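You operate a simulated robot arm through the tools that you are given. There is no shell and no other tool. Be economical: measure what you need, move in short steps, check, and stop when the job is done.

Carry out the task below with a simulated robot arm. There is one attempt and no reset: what you move stays moved.

TASK
Put the salts bottle in the teal bowl. Then take the travel bottle from the laundry counter top and put it on top of the cream short carton.

It is judged by the outcome, as a careful person would: the job done as asked, and still so three seconds after it is handed in. It fails if anything else is knocked over, pushed out of place, dropped, spilled or broken.

THE ROBOT
A 7-joint arm with a two-finger parallel gripper, fixed in place. Base frame: the origin is at the foot of the arm, x ahead of it, y to its left, z up; the work surface is at about z = -0.4. Lengths are in cm, angles in degrees, forces in N, time in s.
With the tool pointing down near the work surface it reaches from about 24 to 62 cm from the base axis. Its first joint turns from -66.0 to 66.0 degrees. Payload 2.6 kg.
Tool frame: the origin (TCP) lies between the finger pads and is the grasp point; the fingertips stand 3 cm ahead of it; z points along the fingers, y is the line along which they close. The gripper opens to 9.4 cm. The fingers are 2.8 cm wide and 1 cm thick; the gripper's body (5 by 9.6 cm) begins 5.5 cm behind the TCP.
Orientation is that of the tool frame in the base frame, as a unit quaternion [x, y, z, w]. With the fingers straight down and closing along the base's y, the tool's x points along the base's -x, its y along +y and its z along -z.

THE INTERFACE
- The arm moves only by the tool send_rows. Its arguments are lists of equal length, an entry for each row: "gripper": the finger opening in m, from 0 to 0.094; "travel": the shift along the tool's x, y, z in units of 30 mm (1.0 is 30 mm), a list of three; "delta_rot": the turn, a rotation vector about the tool's x, y, z in units of 8 degrees (1.0 is 8 degrees), a list of three. In form: {"gripper": [gripper, ...], "travel": [[tx, ty, tz], ...], "delta_rot": [[ax, ay, az], ...]}. A call has 1 to 20 rows; each row shifts and turns the commanded pose from where the row before left it, along the tool's axes as they then stand. A call with a number of a shift or a turn outside -1 to 1 is refused whole. A row lasts 0.2 s, in which the tool goes at most 5 cm and 8.6 degrees; a call with a longer step from one row to the next is refused whole, and so is a gripper value outside its range. A pose out of reach is approached as far as the arm can. The call stops where the force on the tool passes 40 N (or 10 N more than at its start, if that is more) or the arm is blocked; 0.2 s more then pass. The fingers move at their own pace (about 7.2 cm/s each) and stop on an object; they squeeze with about 35 N. The grip force told is the motor's: it shows also when the fingers shut on nothing. Time passes only in rows, and 0.2 s behind the last, so rows that do not move let the fingers close. It gives the time, the measured TCP pose, the force on the tool (base axes), the opening and the grip force at its end, in the units of the frame above (readings bear some noise), and new pictures: "show" is both (left out), scene, wrist or none.
- Cameras (640 x 400 px; columns grow to the right, rows downward): "scene" is fixed at [3.24, 43.33, 56.02]; the picture's right is [-0.84, -0.54, 0.00], its down [-0.31, 0.48, -0.82] and it looks along [0.45, -0.69, -0.57] (base axes); focal length 333 px, centre (320, 200). "wrist" rides on the gripper at [-3.7, 0, -5.8] in the tool frame; the picture's right is [0.00, -1.00, 0.00], its down [0.97, 0.00, -0.24] and it looks along [0.24, 0.00, 0.97] (tool axes); focal length 218 px, centre (320, 200).
- measure_at(camera, pixels): for up to 12 pixels [column, row] of the newest picture of that camera ("zoom" is the newest enlarged one), the place [x, y, z] in the base frame of the surface seen there, good to about 0.2 cm, but the place of the scene camera against the robot may be out by one fixed shift of up to 1.2 cm in any direction. No time passes.
- close_up(camera, box): a new picture of the part [left, top, right, bottom] of that camera's present view, enlarged. No time passes.
- hand_in(): hands the job in; it is judged then, once.

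Work in short steps. Measure before you move; look again where a grasp or a placing could have gone wrong, and mend it. You have 80 turns and 120 pictures in all, the two below and enlarged ones among them. Open the gripper and draw the arm clear of the work before you hand the job in, unless the task says otherwise; then end with one line.

The tools are called after "Call:" as a command line: name --argument value ..., lists and objects as JSON in quotes. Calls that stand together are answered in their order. send_rows: Moves the arm, as the interface text tells. Its arguments: {"type":"object","properties":{"gripper":{"type":"array"},"travel":{"type":"array"},"delta_rot":{"type":"array"},"show":{"type":"string","enum":["both","scene","wrist","none"]}},"required":["gripper","travel","delta_rot"]} The other tools are called the same way: measure_at (camera, pixels) gives the place of the surface under pixels of a picture; close_up (camera, box) takes an enlarged picture of a part of a camera's view; hand_in () hands the job in.

At the start:

```text
time: 0.0
position: [40.04, 1.71, 28.8]
orientation: [0.0, 1.0, 0.0, 0.001]
ft_force: [-1.2, -0.1, 0.4]
gripper_width: 9.37
grasp_force: 0.0
```

scene: 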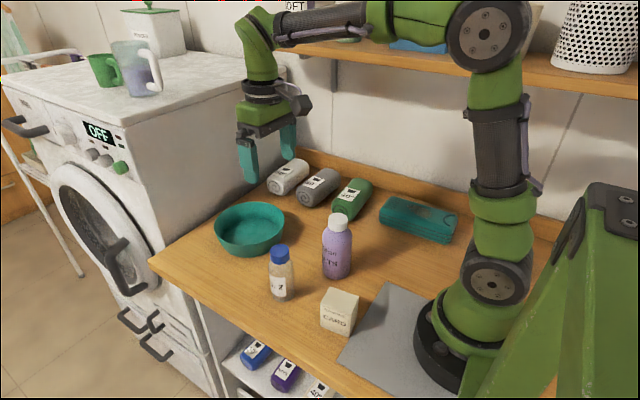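
wrist: 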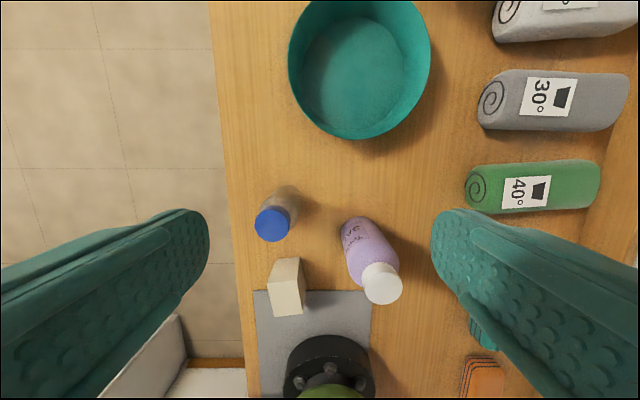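

I see a blue-capped bottle at scene (281,272) and a lavender one at (337,247). I'll zoom in to read their labels and to look at the carton and the shelf.

Call:
close_up --camera "scene" --box '[250, 200, 378, 340]'

Call:
close_up --camera "scene" --box '[220, 330, 350, 400]'

Call:
measure_at --camera "scene" --pixels '[[281, 251], [281, 292], [338, 218], [337, 250], [337, 276], [343, 297], [336, 325], [250, 232], [250, 205], [217, 230], [285, 225], [300, 290]]'

Call:
measure_at --camera "wrist" --pixels '[[271, 224], [382, 284], [290, 272], [360, 85], [290, 60], [430, 60], [360, 138], [245, 230], [330, 230], [360, 235]]'

```text
2.86 times, centred on (314, 270) of scene
```

zoom: 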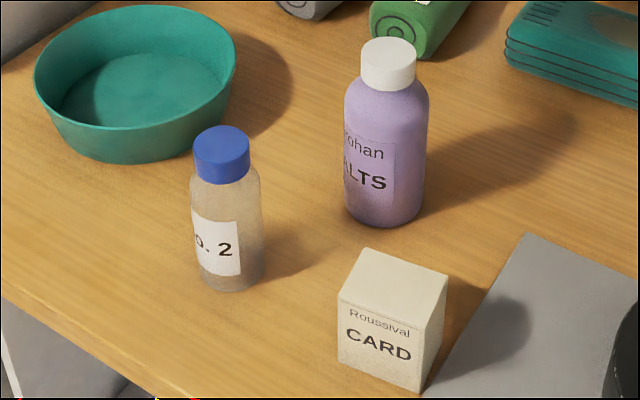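

```text
4.92 times, centred on (285, 365) of scene
```

zoom: 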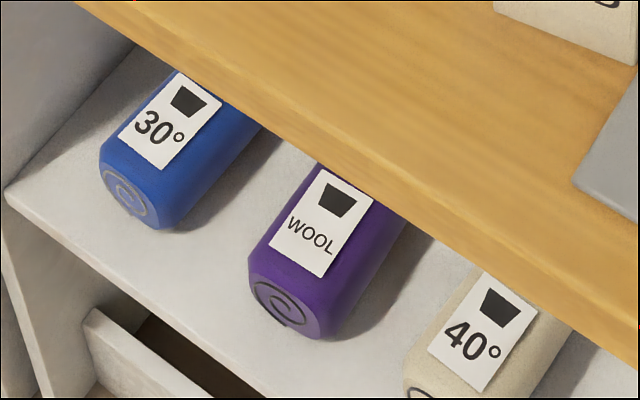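

```text
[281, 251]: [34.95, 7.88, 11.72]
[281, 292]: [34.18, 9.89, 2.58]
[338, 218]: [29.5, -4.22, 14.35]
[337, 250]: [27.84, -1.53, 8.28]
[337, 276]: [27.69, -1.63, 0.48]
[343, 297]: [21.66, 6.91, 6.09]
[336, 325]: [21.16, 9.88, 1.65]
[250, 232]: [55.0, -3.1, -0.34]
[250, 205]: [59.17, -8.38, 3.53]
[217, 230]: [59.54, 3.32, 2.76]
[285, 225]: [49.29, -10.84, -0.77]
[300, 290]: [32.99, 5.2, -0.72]
```

```text
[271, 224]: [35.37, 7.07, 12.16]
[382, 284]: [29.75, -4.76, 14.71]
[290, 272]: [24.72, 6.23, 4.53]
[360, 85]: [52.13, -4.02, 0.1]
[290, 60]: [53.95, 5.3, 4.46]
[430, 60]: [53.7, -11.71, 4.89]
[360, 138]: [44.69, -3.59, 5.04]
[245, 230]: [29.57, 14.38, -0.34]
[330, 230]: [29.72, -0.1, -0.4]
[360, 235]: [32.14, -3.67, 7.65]
```

The lavender bottle reads "SALTS", so the blue-capped "No. 2" is the travel bottle, and the cream carton is the "CARD" box. I'll zoom the wrist view to get precise positions.

Call:
close_up --camera "wrist" --box '[240, 180, 420, 320]'

```text
2.86 times, centred on (330, 250) of wrist
```

zoom: 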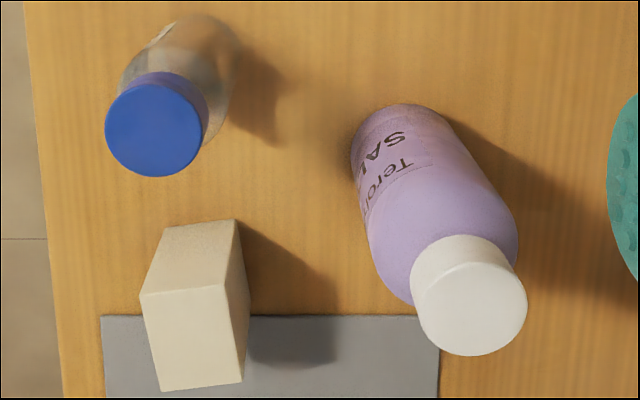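

Call:
measure_at --camera "zoom" --pixels '[[472, 308], [420, 308], [522, 308], [472, 350], [472, 270], [152, 128], [110, 128], [200, 128], [143, 297], [238, 287], [241, 380], [163, 388]]'

Call:
measure_at --camera "zoom" --pixels '[[152, 78], [152, 172], [510, 220], [375, 255], [440, 200], [405, 110], [190, 345], [168, 228], [232, 222], [180, 50], [220, 60], [130, 70]]'

```text
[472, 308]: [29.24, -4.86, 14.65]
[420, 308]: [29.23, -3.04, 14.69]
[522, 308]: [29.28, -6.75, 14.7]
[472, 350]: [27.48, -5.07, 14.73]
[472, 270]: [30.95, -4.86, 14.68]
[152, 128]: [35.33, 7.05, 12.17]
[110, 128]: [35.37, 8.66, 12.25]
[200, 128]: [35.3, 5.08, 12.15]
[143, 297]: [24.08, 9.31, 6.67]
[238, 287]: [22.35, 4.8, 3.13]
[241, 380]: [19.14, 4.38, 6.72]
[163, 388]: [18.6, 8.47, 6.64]
```

```text
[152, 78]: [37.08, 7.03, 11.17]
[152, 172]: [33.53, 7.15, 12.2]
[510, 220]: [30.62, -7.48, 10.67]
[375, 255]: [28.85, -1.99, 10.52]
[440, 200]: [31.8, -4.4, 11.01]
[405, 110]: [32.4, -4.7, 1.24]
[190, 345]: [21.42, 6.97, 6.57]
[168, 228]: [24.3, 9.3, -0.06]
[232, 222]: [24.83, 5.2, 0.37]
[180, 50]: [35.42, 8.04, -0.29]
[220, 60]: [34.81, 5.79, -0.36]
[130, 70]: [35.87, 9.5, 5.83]
```

Salts axis is about (29.3, -4.9), top 14.7, body radius about 3. I'll move above it and check before descending.

Call:
send_rows --gripper '[0.094, 0.094, 0.094, 0.094, 0.094, 0.094, 0.094]' --travel '[[0.895, -0.55, 0], [0.895, -0.55, 0], [0.895, -0.55, 0], [0.895, -0.55, 0], [0, 0, 0.9], [0, 0, 0.9], [0, 0, 0]]' --delta_rot '[[0, 0, 0], [0, 0, 0], [0, 0, 0], [0, 0, 0], [0, 0, 0], [0, 0, 0], [0, 0, 0]]'

```text
time: 1.6
position: [29.2, -4.86, 23.36]
orientation: [0.001, 1.0, 0.0, 0.0]
ft_force: [-0.2, 0.7, 0.1]
gripper_width: 9.39
grasp_force: 0.1
```

scene: 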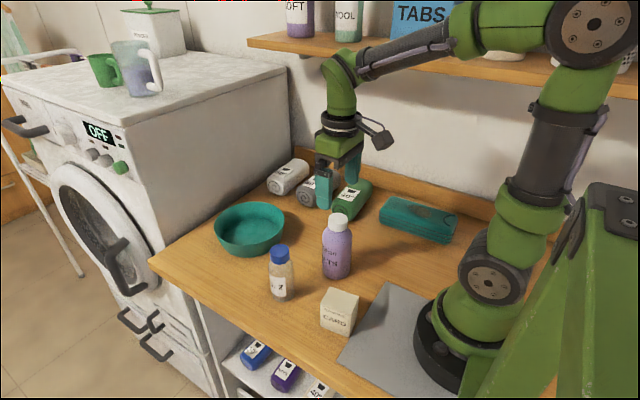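
wrist: 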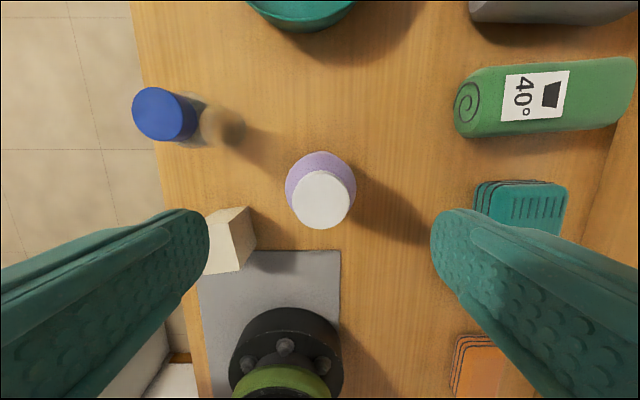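

The bottle sits centred between the fingers (col 320). I'll descend to z about 10.2 and close.

Call:
send_rows --gripper '[0.094, 0.094, 0.094, 0.094, 0.094, 0.094, 0.094]' --travel '[[0, 0, 0.9], [0, 0, 0.9], [0, 0, 0.9], [0, 0, 0.7], [0, 0, 0.5], [0, 0, 0.48], [0, 0, 0]]' --delta_rot '[[0, 0, 0], [0, 0, 0], [0, 0, 0], [0, 0, 0], [0, 0, 0], [0, 0, 0], [0, 0, 0]]'

```text
time: 3.2
position: [29.19, -4.95, 10.22]
orientation: [-0.001, 1.0, 0.0, 0.0]
ft_force: [1.2, -0.2, -0.3]
gripper_width: 9.41
grasp_force: 0.2
```

scene: 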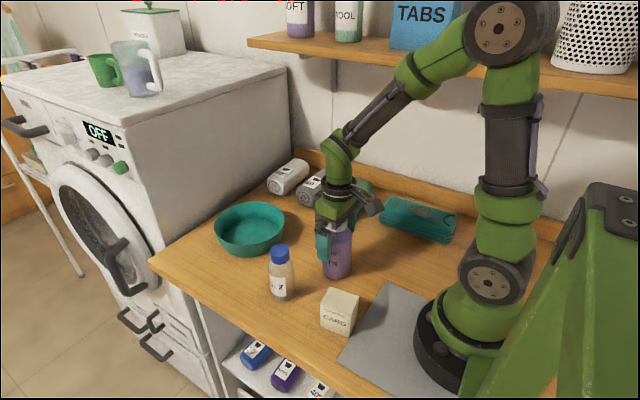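
wrist: 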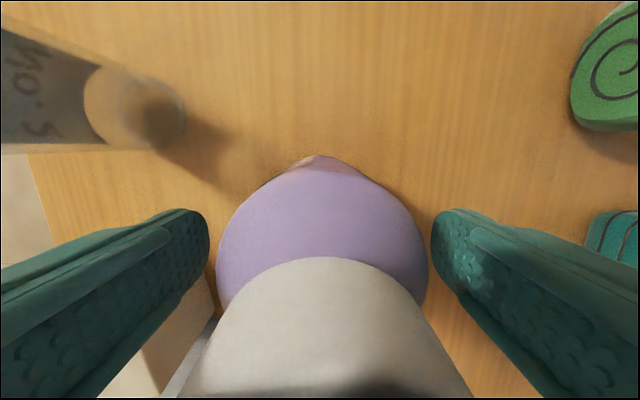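

Positioned well; close the fingers on the body.

Call:
send_rows --gripper '[0.04, 0.04, 0.04, 0.04, 0.04]' --travel '[[0, 0, 0], [0, 0, 0], [0, 0, 0], [0, 0, 0], [0, 0, 0]]' --delta_rot '[[0, 0, 0], [0, 0, 0], [0, 0, 0], [0, 0, 0], [0, 0, 0]]' --show "wrist"

```text
time: 4.4
position: [29.33, -4.89, 10.29]
orientation: [0.0, 1.0, 0.0, 0.0]
ft_force: [-0.3, -0.3, 1.0]
gripper_width: 6.42
grasp_force: 35.2
```

wrist: 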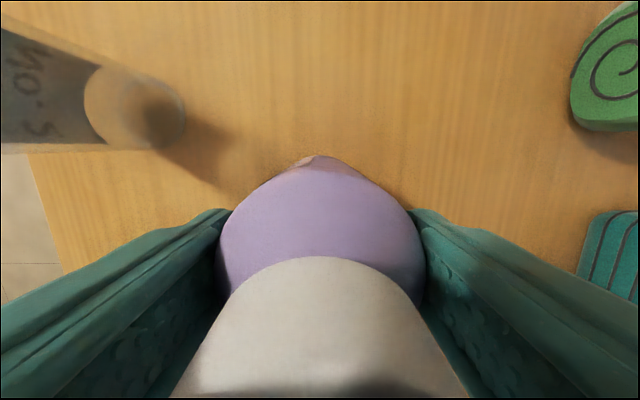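

Gripped at 6.4 cm wide. Lift a little first and check the hold.

Call:
send_rows --gripper '[0.04, 0.04, 0.04, 0.04, 0.04, 0.04]' --travel '[[0, 0, -0.3], [0, 0, -0.6], [0, 0, -0.8], [0, 0, -0.8], [0, 0, -0.5], [0, 0, 0]]' --delta_rot '[[0, 0, 0], [0, 0, 0], [0, 0, 0], [0, 0, 0], [0, 0, 0], [0, 0, 0]]'

```text
time: 5.8
position: [29.16, -4.94, 19.23]
orientation: [0.001, 1.0, 0.0, 0.0]
ft_force: [-0.1, -0.9, -3.1]
gripper_width: 6.44
grasp_force: 35.3
```

scene: 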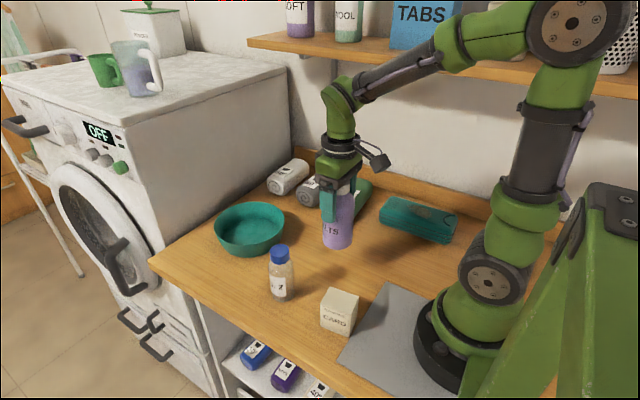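
wrist: 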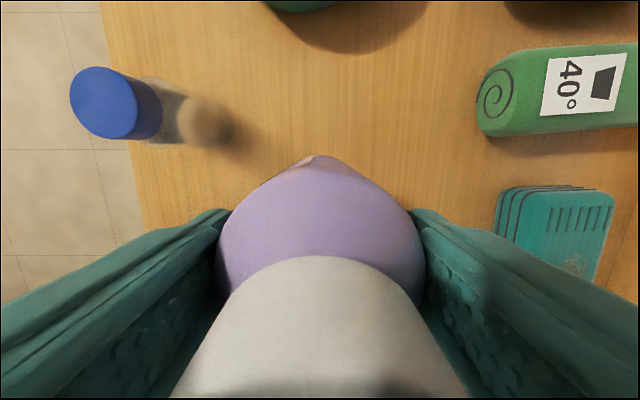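

The hold is firm. Carry it over to the bowl centre, about (53, -3.2), at this height.

Call:
send_rows --gripper '[0.04, 0.04, 0.04, 0.04, 0.04, 0.04, 0.04, 0.04, 0.04, 0.04, 0.04, 0.04, 0.04]' --travel '[[-0.66, 0.048, 0], [-0.66, 0.048, 0], [-0.66, 0.048, 0], [-0.66, 0.048, 0], [-0.66, 0.048, 0], [-0.66, 0.048, 0], [-0.66, 0.048, 0], [-0.66, 0.048, 0], [-0.66, 0.048, 0], [-0.66, 0.048, 0], [-0.66, 0.048, 0], [-0.66, 0.048, 0], [0, 0, 0]]' --delta_rot '[[0, 0, 0], [0, 0, 0], [0, 0, 0], [0, 0, 0], [0, 0, 0], [0, 0, 0], [0, 0, 0], [0, 0, 0], [0, 0, 0], [0, 0, 0], [0, 0, 0], [0, 0, 0], [0, 0, 0]]'

```text
time: 8.6
position: [52.93, -3.18, 19.21]
orientation: [0.0, 1.0, 0.001, 0.0]
ft_force: [0.5, 0.0, -3.7]
gripper_width: 6.44
grasp_force: 34.9
```

scene: 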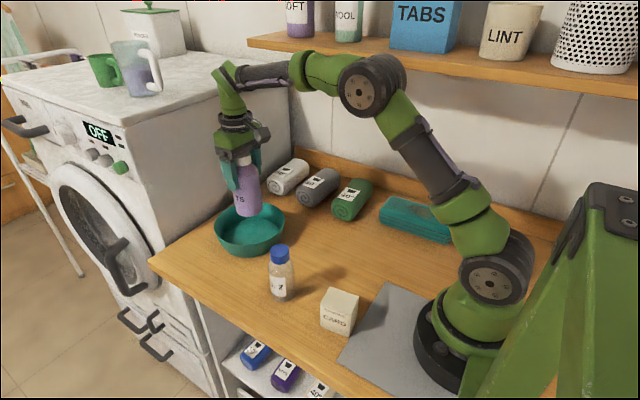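
wrist: 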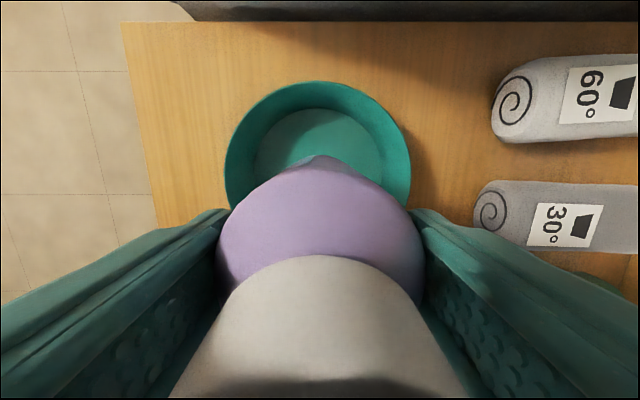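

I'll verify the bowl's centre from the wrist picture.

Call:
measure_at --camera "wrist" --pixels '[[320, 84], [227, 165], [409, 165], [320, 130], [256, 165], [382, 165], [318, 108]]'

```text
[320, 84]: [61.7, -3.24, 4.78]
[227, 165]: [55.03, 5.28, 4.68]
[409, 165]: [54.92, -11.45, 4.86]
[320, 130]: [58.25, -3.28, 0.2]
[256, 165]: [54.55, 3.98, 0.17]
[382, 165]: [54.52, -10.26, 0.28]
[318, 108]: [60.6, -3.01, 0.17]
```

Bowl centre is (53.2, -3.1) with its floor at z about 0.2, so contact is expected at TCP z about 10.9. Descending gently.

Call:
send_rows --gripper '[0.04, 0.04, 0.04, 0.04, 0.04, 0.04, 0.04, 0.04]' --travel '[[-0.09, 0.02, 0.5], [0, 0, 0.6], [0, 0, 0.6], [0, 0, 0.5], [0, 0, 0.3], [0, 0, 0.15], [0, 0, 0.07], [0, 0, 0]]' --delta_rot '[[0, 0, 0], [0, 0, 0], [0, 0, 0], [0, 0, 0], [0, 0, 0], [0, 0, 0], [0, 0, 0], [0, 0, 0]]'

```text
time: 10.4
position: [53.22, -3.13, 11.19]
orientation: [0.0, 1.0, 0.0, 0.0]
ft_force: [0.5, -0.4, -2.7]
gripper_width: 6.41
grasp_force: 34.8
```

scene: 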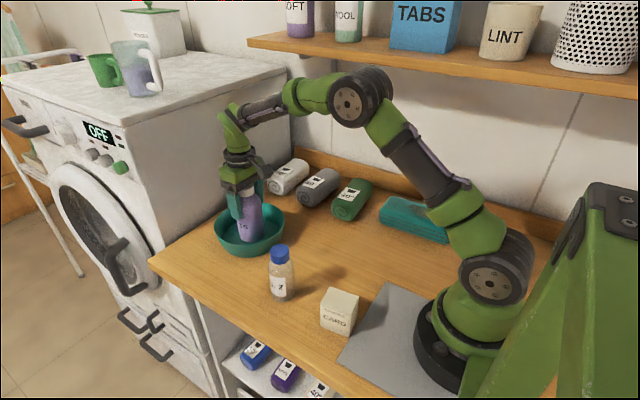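
wrist: 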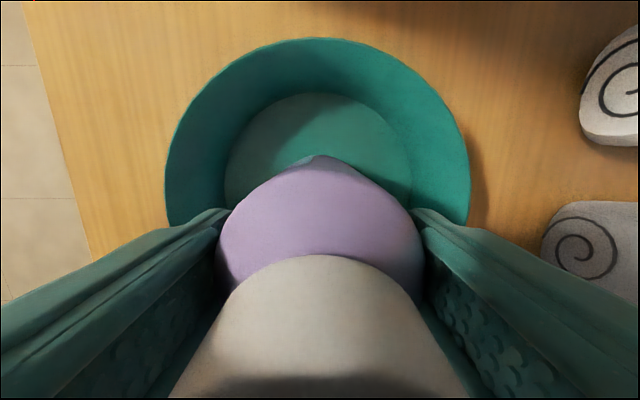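

Not yet touching (force unchanged); lower in millimetre steps.

Call:
send_rows --gripper '[0.04, 0.04, 0.04, 0.04]' --travel '[[0, 0, 0.05], [0, 0, 0.04], [0, 0, 0.03], [0, 0, 0]]' --delta_rot '[[0, 0, 0], [0, 0, 0], [0, 0, 0], [0, 0, 0]]' --show "none"

```text
time: 11.4
position: [53.2, -3.16, 10.75]
orientation: [0.0, 1.0, 0.0, 0.0]
ft_force: [-0.6, 0.9, 1.3]
gripper_width: 6.42
grasp_force: 35.1
```

The force flipped to +1.3, so the bottle is on the bowl floor. Release and rise straight up.

Call:
send_rows --gripper '[0.07, 0.08, 0.094, 0.094, 0.094, 0.094, 0.094, 0.094, 0.094, 0.094, 0.094]' --travel '[[0, 0, 0], [0, 0, 0], [0, 0, 0], [0, 0, 0], [0, 0, -0.4], [0, 0, -0.8], [0, 0, -0.9], [0, 0, -0.9], [0, 0, -0.9], [0, 0, -0.6], [0, 0, 0]]' --delta_rot '[[0, 0, 0], [0, 0, 0], [0, 0, 0], [0, 0, 0], [0, 0, 0], [0, 0, 0], [0, 0, 0], [0, 0, 0], [0, 0, 0], [0, 0, 0], [0, 0, 0]]'

```text
time: 13.8
position: [53.31, -3.16, 24.32]
orientation: [0.001, 1.0, 0.001, 0.0]
ft_force: [0.3, -0.2, 0.1]
gripper_width: 9.4
grasp_force: 0.0
```

scene: 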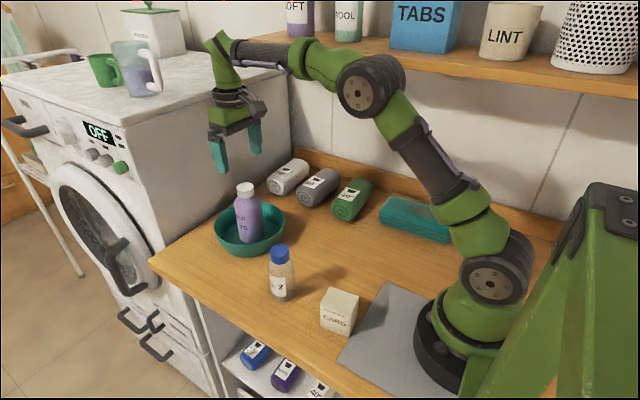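
wrist: 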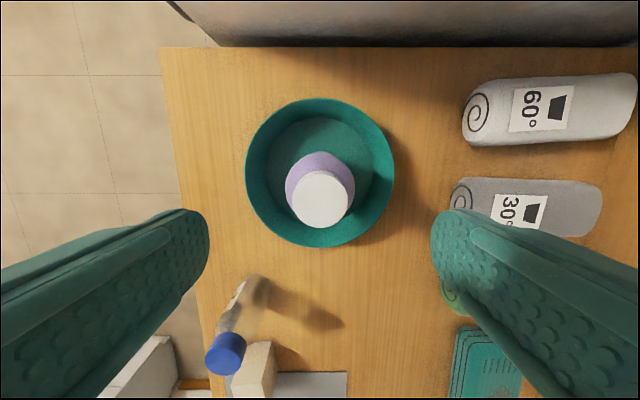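

Salts bottle stands in the bowl. Before grasping the travel bottle, I'll test empty-handed whether the arm reaches over the carton (22, 7) at placing height.

Call:
send_rows --gripper '[0.094, 0.094, 0.094, 0.094, 0.094, 0.094, 0.094, 0.094, 0.094, 0.094, 0.094, 0.094, 0.094, 0.094, 0.094, 0.094, 0.094]' --travel '[[0.857, 0.486, 0], [0.857, 0.486, 0], [0.857, 0.486, 0], [0.857, 0.486, 0], [0.857, 0.486, 0], [0.857, 0.486, 0], [0.857, 0.486, 0], [0.89, 0, 0], [0.89, 0, 0], [0.89, 0, 0], [0.89, 0, 0], [0.8, 0, 0], [0, 0, 0.8], [0, 0, 0.8], [0, 0, 0.8], [0, 0, 0.6], [0, 0, 0]]' --delta_rot '[[0, 0, 0], [0, 0, 0], [0, 0, 0], [0, 0, 0], [0, 0, 0], [0, 0, 0], [0, 0, 0], [0, 0, 0], [0, 0, 0], [0, 0, 0], [0, 0, 0], [0, 0, 0], [0, 0, 0], [0, 0, 0], [0, 0, 0], [0, 0, 0], [0, 0, 0]]'

```text
time: 17.4
position: [22.18, 7.06, 15.06]
orientation: [0.0, 1.0, 0.0, 0.0]
ft_force: [-0.2, 0.3, 0.4]
gripper_width: 9.37
grasp_force: 0.0
```

scene: 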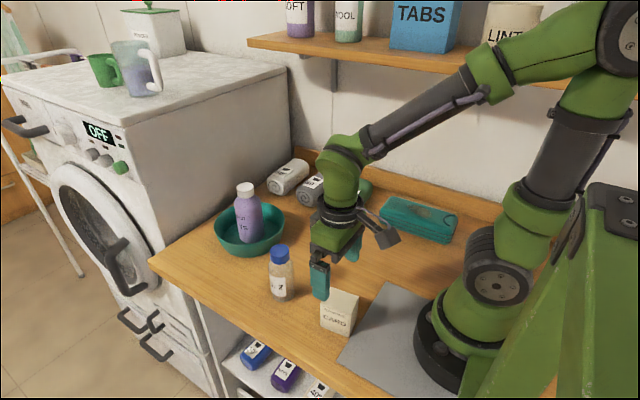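
wrist: 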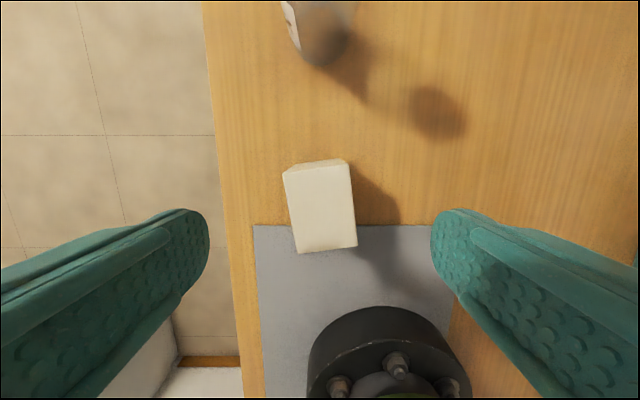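

Reachable with no trouble. Measure the carton's top accurately from here.

Call:
measure_at --camera "wrist" --pixels '[[287, 174], [346, 166], [355, 243], [299, 250], [322, 208]]'

Call:
close_up --camera "wrist" --box '[270, 140, 380, 260]'

Call:
close_up --camera "scene" --box '[260, 235, 310, 310]'

```text
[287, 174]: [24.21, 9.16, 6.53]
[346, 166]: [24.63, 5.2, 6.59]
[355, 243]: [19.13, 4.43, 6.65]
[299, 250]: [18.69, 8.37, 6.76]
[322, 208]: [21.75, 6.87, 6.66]
```

```text
3.33 times, centred on (325, 200) of wrist
```

zoom: 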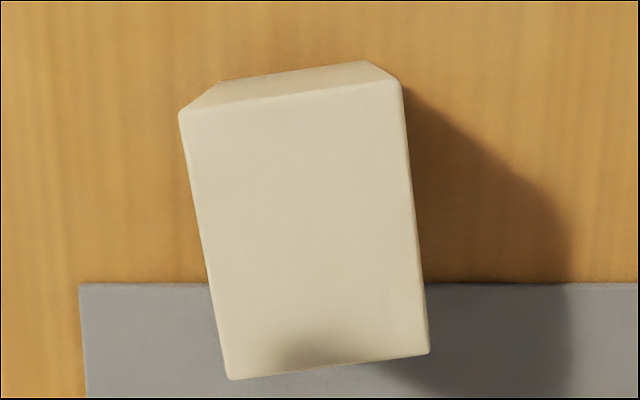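

```text
5.33 times, centred on (285, 272) of scene
```

zoom: 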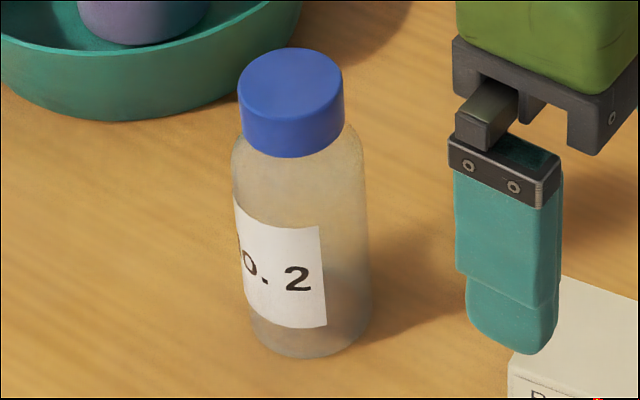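

Carton top centre is (21.65, 6.8) at z 6.65. Now rise and go above the travel bottle.

Call:
send_rows --gripper '[0.094, 0.094, 0.094, 0.094, 0.094, 0.094, 0.094, 0.094, 0.094]' --travel '[[0, 0, -0.8], [0, 0, -0.9], [0, 0, -0.3], [-0.87, 0, 0], [-0.87, 0, 0], [-0.87, 0, 0], [-0.87, 0, 0], [-0.87, 0, 0], [0, 0, 0]]' --delta_rot '[[0, 0, 0], [0, 0, 0], [0, 0, 0], [0, 0, 0], [0, 0, 0], [0, 0, 0], [0, 0, 0], [0, 0, 0], [0, 0, 0]]' --show "wrist"

```text
time: 19.4
position: [35.07, 7.07, 21.18]
orientation: [0.0, 1.0, -0.001, 0.0]
ft_force: [-0.3, 0.0, 0.2]
gripper_width: 9.41
grasp_force: 0.0
```

wrist: 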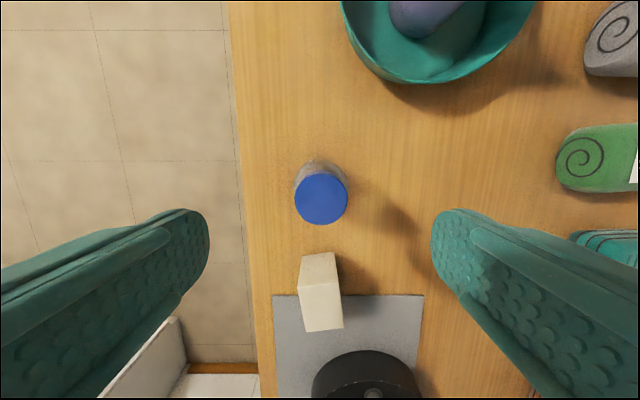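

Call:
measure_at --camera "wrist" --pixels '[[321, 199], [298, 199], [344, 199], [321, 178], [321, 220]]'

```text
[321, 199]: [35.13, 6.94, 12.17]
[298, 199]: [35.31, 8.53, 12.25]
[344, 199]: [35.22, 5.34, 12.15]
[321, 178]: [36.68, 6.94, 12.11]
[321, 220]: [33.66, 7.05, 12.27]
```

Bottle axis is (35.2, 6.95), already centred. Descend to z about 7.5.

Call:
send_rows --gripper '[0.094, 0.094, 0.094, 0.094, 0.094, 0.094, 0.094]' --travel '[[-0.04, -0.04, 0.9], [0, 0, 0.9], [0, 0, 0.9], [0, 0, 0.8], [0, 0, 0.6], [0, 0, 0.45], [0, 0, 0]]' --delta_rot '[[0, 0, 0], [0, 0, 0], [0, 0, 0], [0, 0, 0], [0, 0, 0], [0, 0, 0], [0, 0, 0]]'

Call:
send_rows --gripper '[0.02, 0.02, 0.02, 0.02, 0.02, 0.02]' --travel '[[0, 0, 0], [0, 0, 0], [0, 0, 0], [0, 0, 0], [0, 0, 0], [0, 0, 0]]' --delta_rot '[[0, 0, 0], [0, 0, 0], [0, 0, 0], [0, 0, 0], [0, 0, 0], [0, 0, 0]]'

```text
time: 21.0
position: [35.27, 6.91, 7.61]
orientation: [-0.001, 1.0, 0.0, 0.0]
ft_force: [0.6, 0.4, -0.6]
gripper_width: 9.38
grasp_force: 0.0
```

scene: 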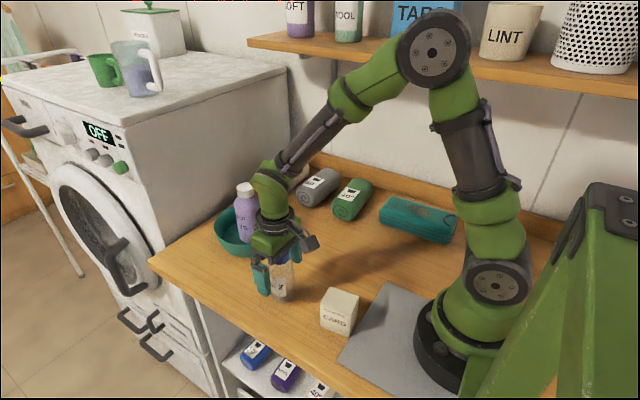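
wrist: 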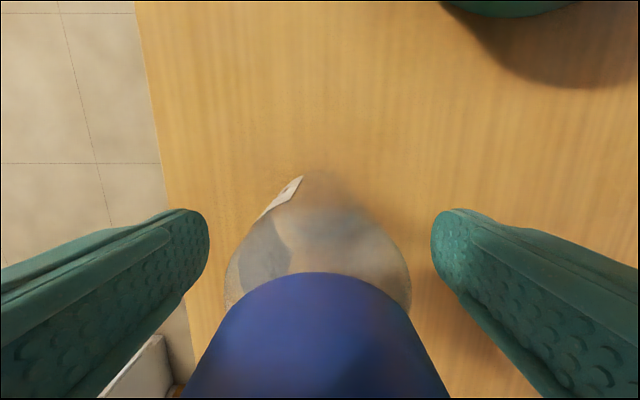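

```text
time: 22.4
position: [35.34, 6.86, 7.52]
orientation: [0.001, 1.0, 0.001, 0.0]
ft_force: [0.0, 0.5, 0.0]
gripper_width: 4.87
grasp_force: 35.0
```

scene: 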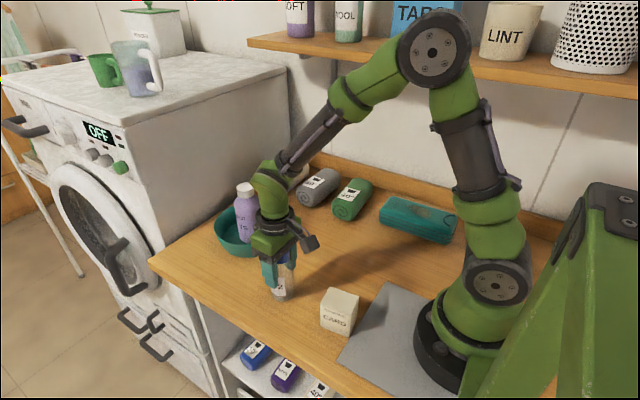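
wrist: 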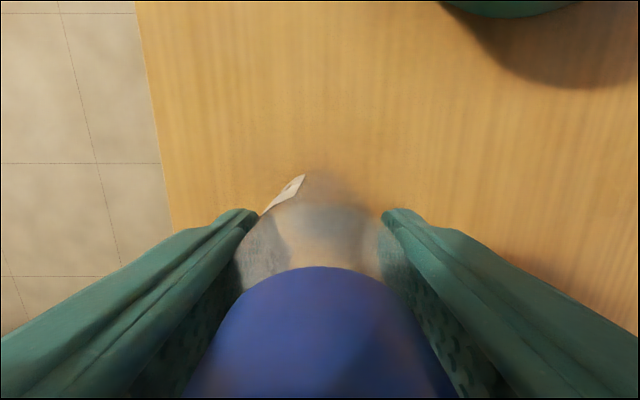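

Gripped at 4.9 cm. Lift to z about 18 and carry over the carton centre.

Call:
send_rows --gripper '[0.02, 0.02, 0.02, 0.02, 0.02, 0.02, 0.02, 0.02, 0.02, 0.02, 0.02, 0.02, 0.02]' --travel '[[0, 0, -0.3], [0, 0, -0.7], [0, 0, -0.9], [0, 0, -0.9], [0, 0, -0.7], [0, 0, 0], [0.6, 0, 0], [0.8, 0, 0], [0.9, 0, 0], [0.9, 0, 0], [0.8, 0, 0], [0.54, 0, 0], [0, 0, 0]]' --delta_rot '[[0, 0, 0], [0, 0, 0], [0, 0, 0], [0, 0, 0], [0, 0, 0], [0, 0, 0], [0, 0, 0], [0, 0, 0], [0, 0, 0], [0, 0, 0], [0, 0, 0], [0, 0, 0], [0, 0, 0]]'

```text
time: 25.2
position: [21.65, 6.86, 18.07]
orientation: [0.0, 1.0, 0.0, 0.0]
ft_force: [0.9, 0.7, -0.7]
gripper_width: 4.88
grasp_force: 34.8
```

scene: 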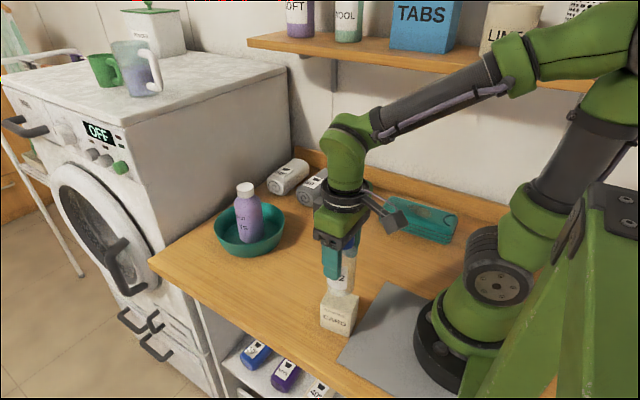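
wrist: 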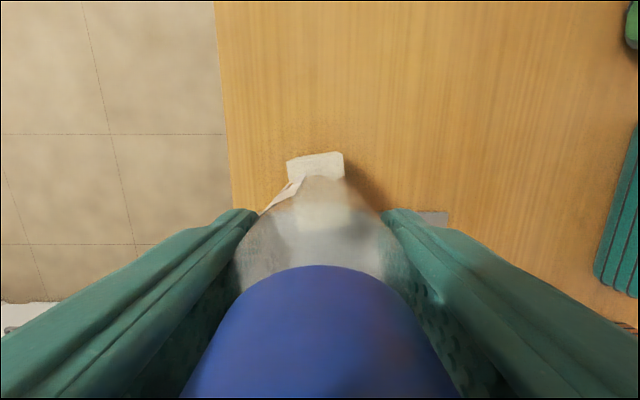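

Bottle is above the carton (carton centre col ~316-320). Lower to just above contact (expected TCP z about 14.6), then in small steps.

Call:
send_rows --gripper '[0.02, 0.02, 0.02, 0.02, 0.02, 0.02]' --travel '[[0, -0.02, 0.3], [0, 0, 0.35], [0, 0, 0.25], [0, 0, 0.12], [0, 0, 0.05], [0, 0, 0]]' --delta_rot '[[0, 0, 0], [0, 0, 0], [0, 0, 0], [0, 0, 0], [0, 0, 0], [0, 0, 0]]'

Call:
close_up --camera "scene" --box '[290, 220, 390, 345]'

```text
time: 26.6
position: [21.69, 6.81, 14.87]
orientation: [0.0, 1.0, 0.0, 0.0]
ft_force: [-0.1, 0.4, -0.7]
gripper_width: 4.88
grasp_force: 35.1
```

scene: 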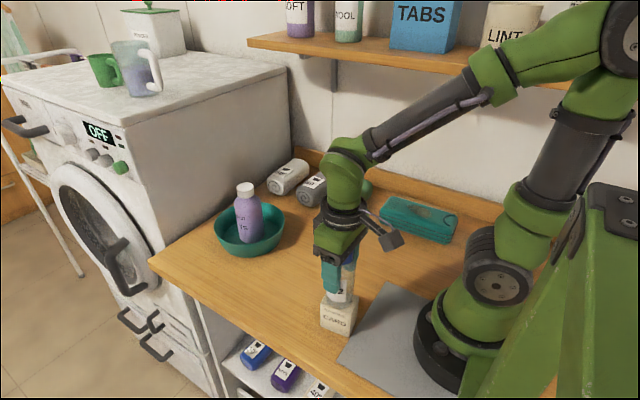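
wrist: 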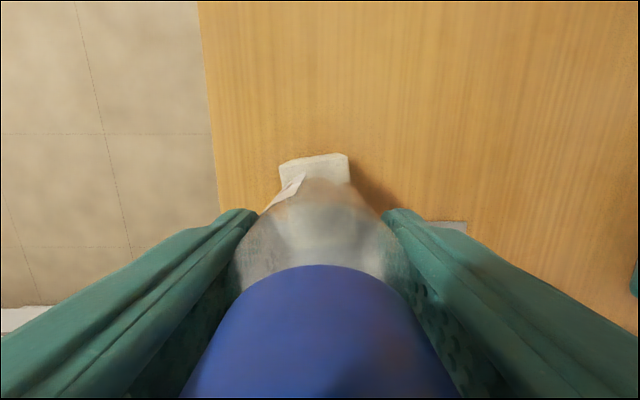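

```text
3.20 times, centred on (340, 282) of scene
```

zoom: 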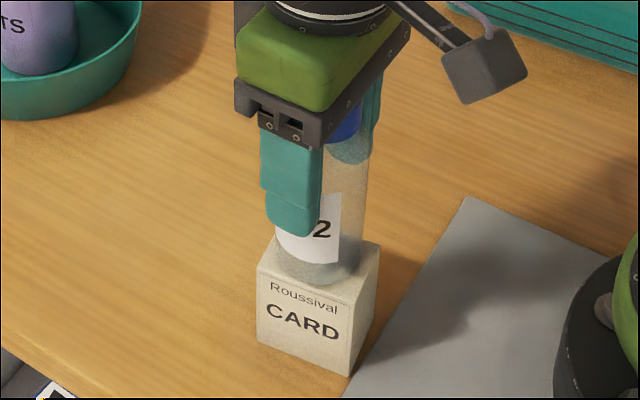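

Aligned over the carton top and nearly touching. Lower in millimetre steps until the force changes.

Call:
send_rows --gripper '[0.02, 0.02, 0.02, 0.02]' --travel '[[0, 0, 0.03], [0, 0, 0.03], [0, 0, 0.02], [0, 0, 0]]' --delta_rot '[[0, 0, 0], [0, 0, 0], [0, 0, 0], [0, 0, 0]]' --show "none"

```text
time: 27.6
position: [21.58, 6.81, 14.63]
orientation: [0.0, 1.0, 0.0, 0.0]
ft_force: [0.6, 0.1, -0.7]
gripper_width: 4.86
grasp_force: 34.9
```

Call:
send_rows --gripper '[0.02, 0.02, 0.02]' --travel '[[0, 0, 0.03], [0, 0, 0.015], [0, 0, 0]]' --delta_rot '[[0, 0, 0], [0, 0, 0], [0, 0, 0]]' --show "none"

```text
time: 28.4
position: [21.72, 6.96, 14.57]
orientation: [0.0, 1.0, -0.001, 0.002]
ft_force: [-0.5, -0.8, 11.7]
gripper_width: 4.87
grasp_force: 35.1
```

Contact (11.7 N up). Ease off half a millimetre, then open gently and rise.

Call:
send_rows --gripper '[0.02, 0.02, 0.055, 0.065, 0.08, 0.08, 0.08]' --travel '[[0, 0, -0.02], [0, 0, 0], [0, 0, 0], [0, 0, 0], [0, 0, 0], [0, 0, 0], [0, 0, 0]]' --delta_rot '[[0, 0, 0], [0, 0, 0], [0, 0, 0], [0, 0, 0], [0, 0, 0], [0, 0, 0], [0, 0, 0]]' --show "wrist"

Call:
close_up --camera "scene" --box '[290, 220, 390, 345]'

```text
time: 30.0
position: [21.75, 6.89, 14.51]
orientation: [0.0, 1.0, 0.001, 0.0]
ft_force: [-0.2, -0.4, -0.2]
gripper_width: 8.02
grasp_force: 0.1
```

wrist: 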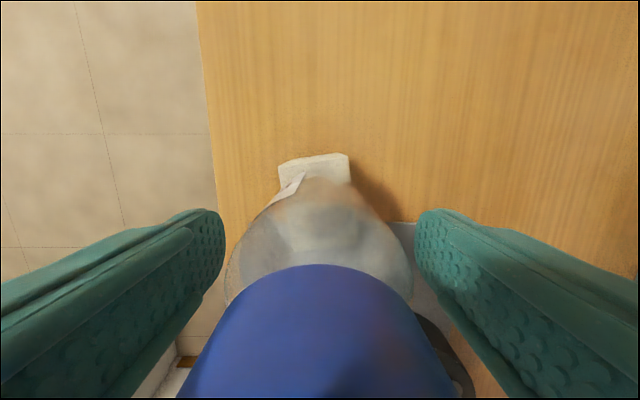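

```text
3.20 times, centred on (340, 282) of scene
```

zoom: 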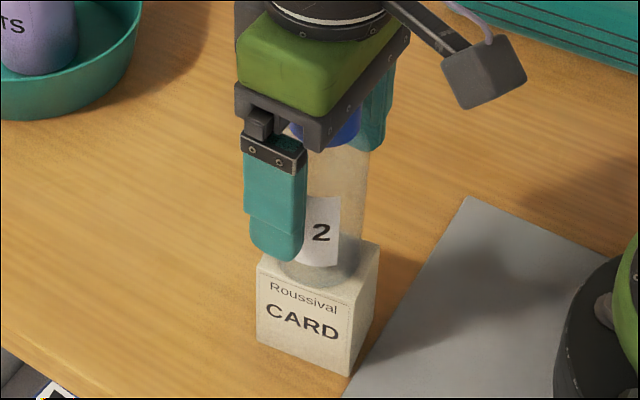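

The bottle stands on the carton on its own. Rise straight up to about z 29, then draw clear forward.

Call:
send_rows --gripper '[0.08, 0.08, 0.08, 0.08, 0.08, 0.08, 0.08, 0.08, 0.08, 0.08, 0.08, 0.08]' --travel '[[0, 0, -0.2], [0, 0, -0.5], [0, 0, -0.8], [0, 0, -0.9], [0, 0, -0.9], [0, 0, -0.9], [0, 0, -0.6], [-0.8, -0.5, 0], [-0.8, -0.5, 0], [-0.8, -0.5, 0], [-0.8, -0.5, 0], [0, 0, 0]]' --delta_rot '[[0, 0, 0], [0, 0, 0], [0, 0, 0], [0, 0, 0], [0, 0, 0], [0, 0, 0], [0, 0, 0], [0, 0, 0], [0, 0, 0], [0, 0, 0], [0, 0, 0], [0, 0, 0]]'

```text
time: 32.6
position: [31.29, 0.81, 28.93]
orientation: [0.001, 1.0, 0.0, 0.0]
ft_force: [-0.1, 0.1, 0.9]
gripper_width: 8.0
grasp_force: 0.1
```

scene: 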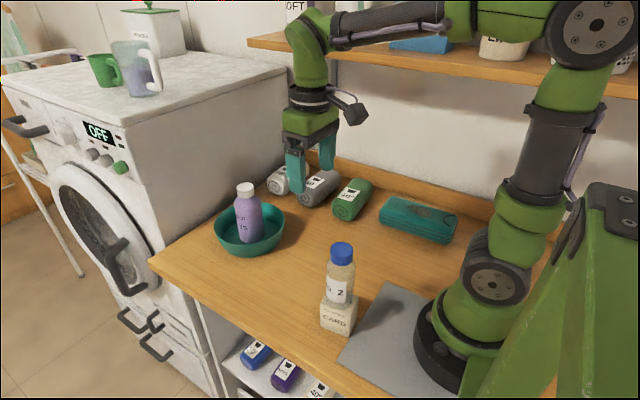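
wrist: 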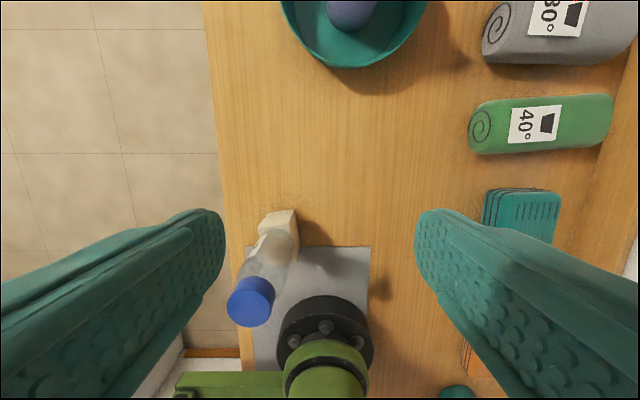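

Both bottles are upright in their places and the arm is clear; handing in.

Call:
hand_in

```text
The job is handed in.
```

The salts bottle is standing in the teal bowl and the travel bottle is standing on top of the cream carton. Nothing else appears to have moved, and the job is handed in.
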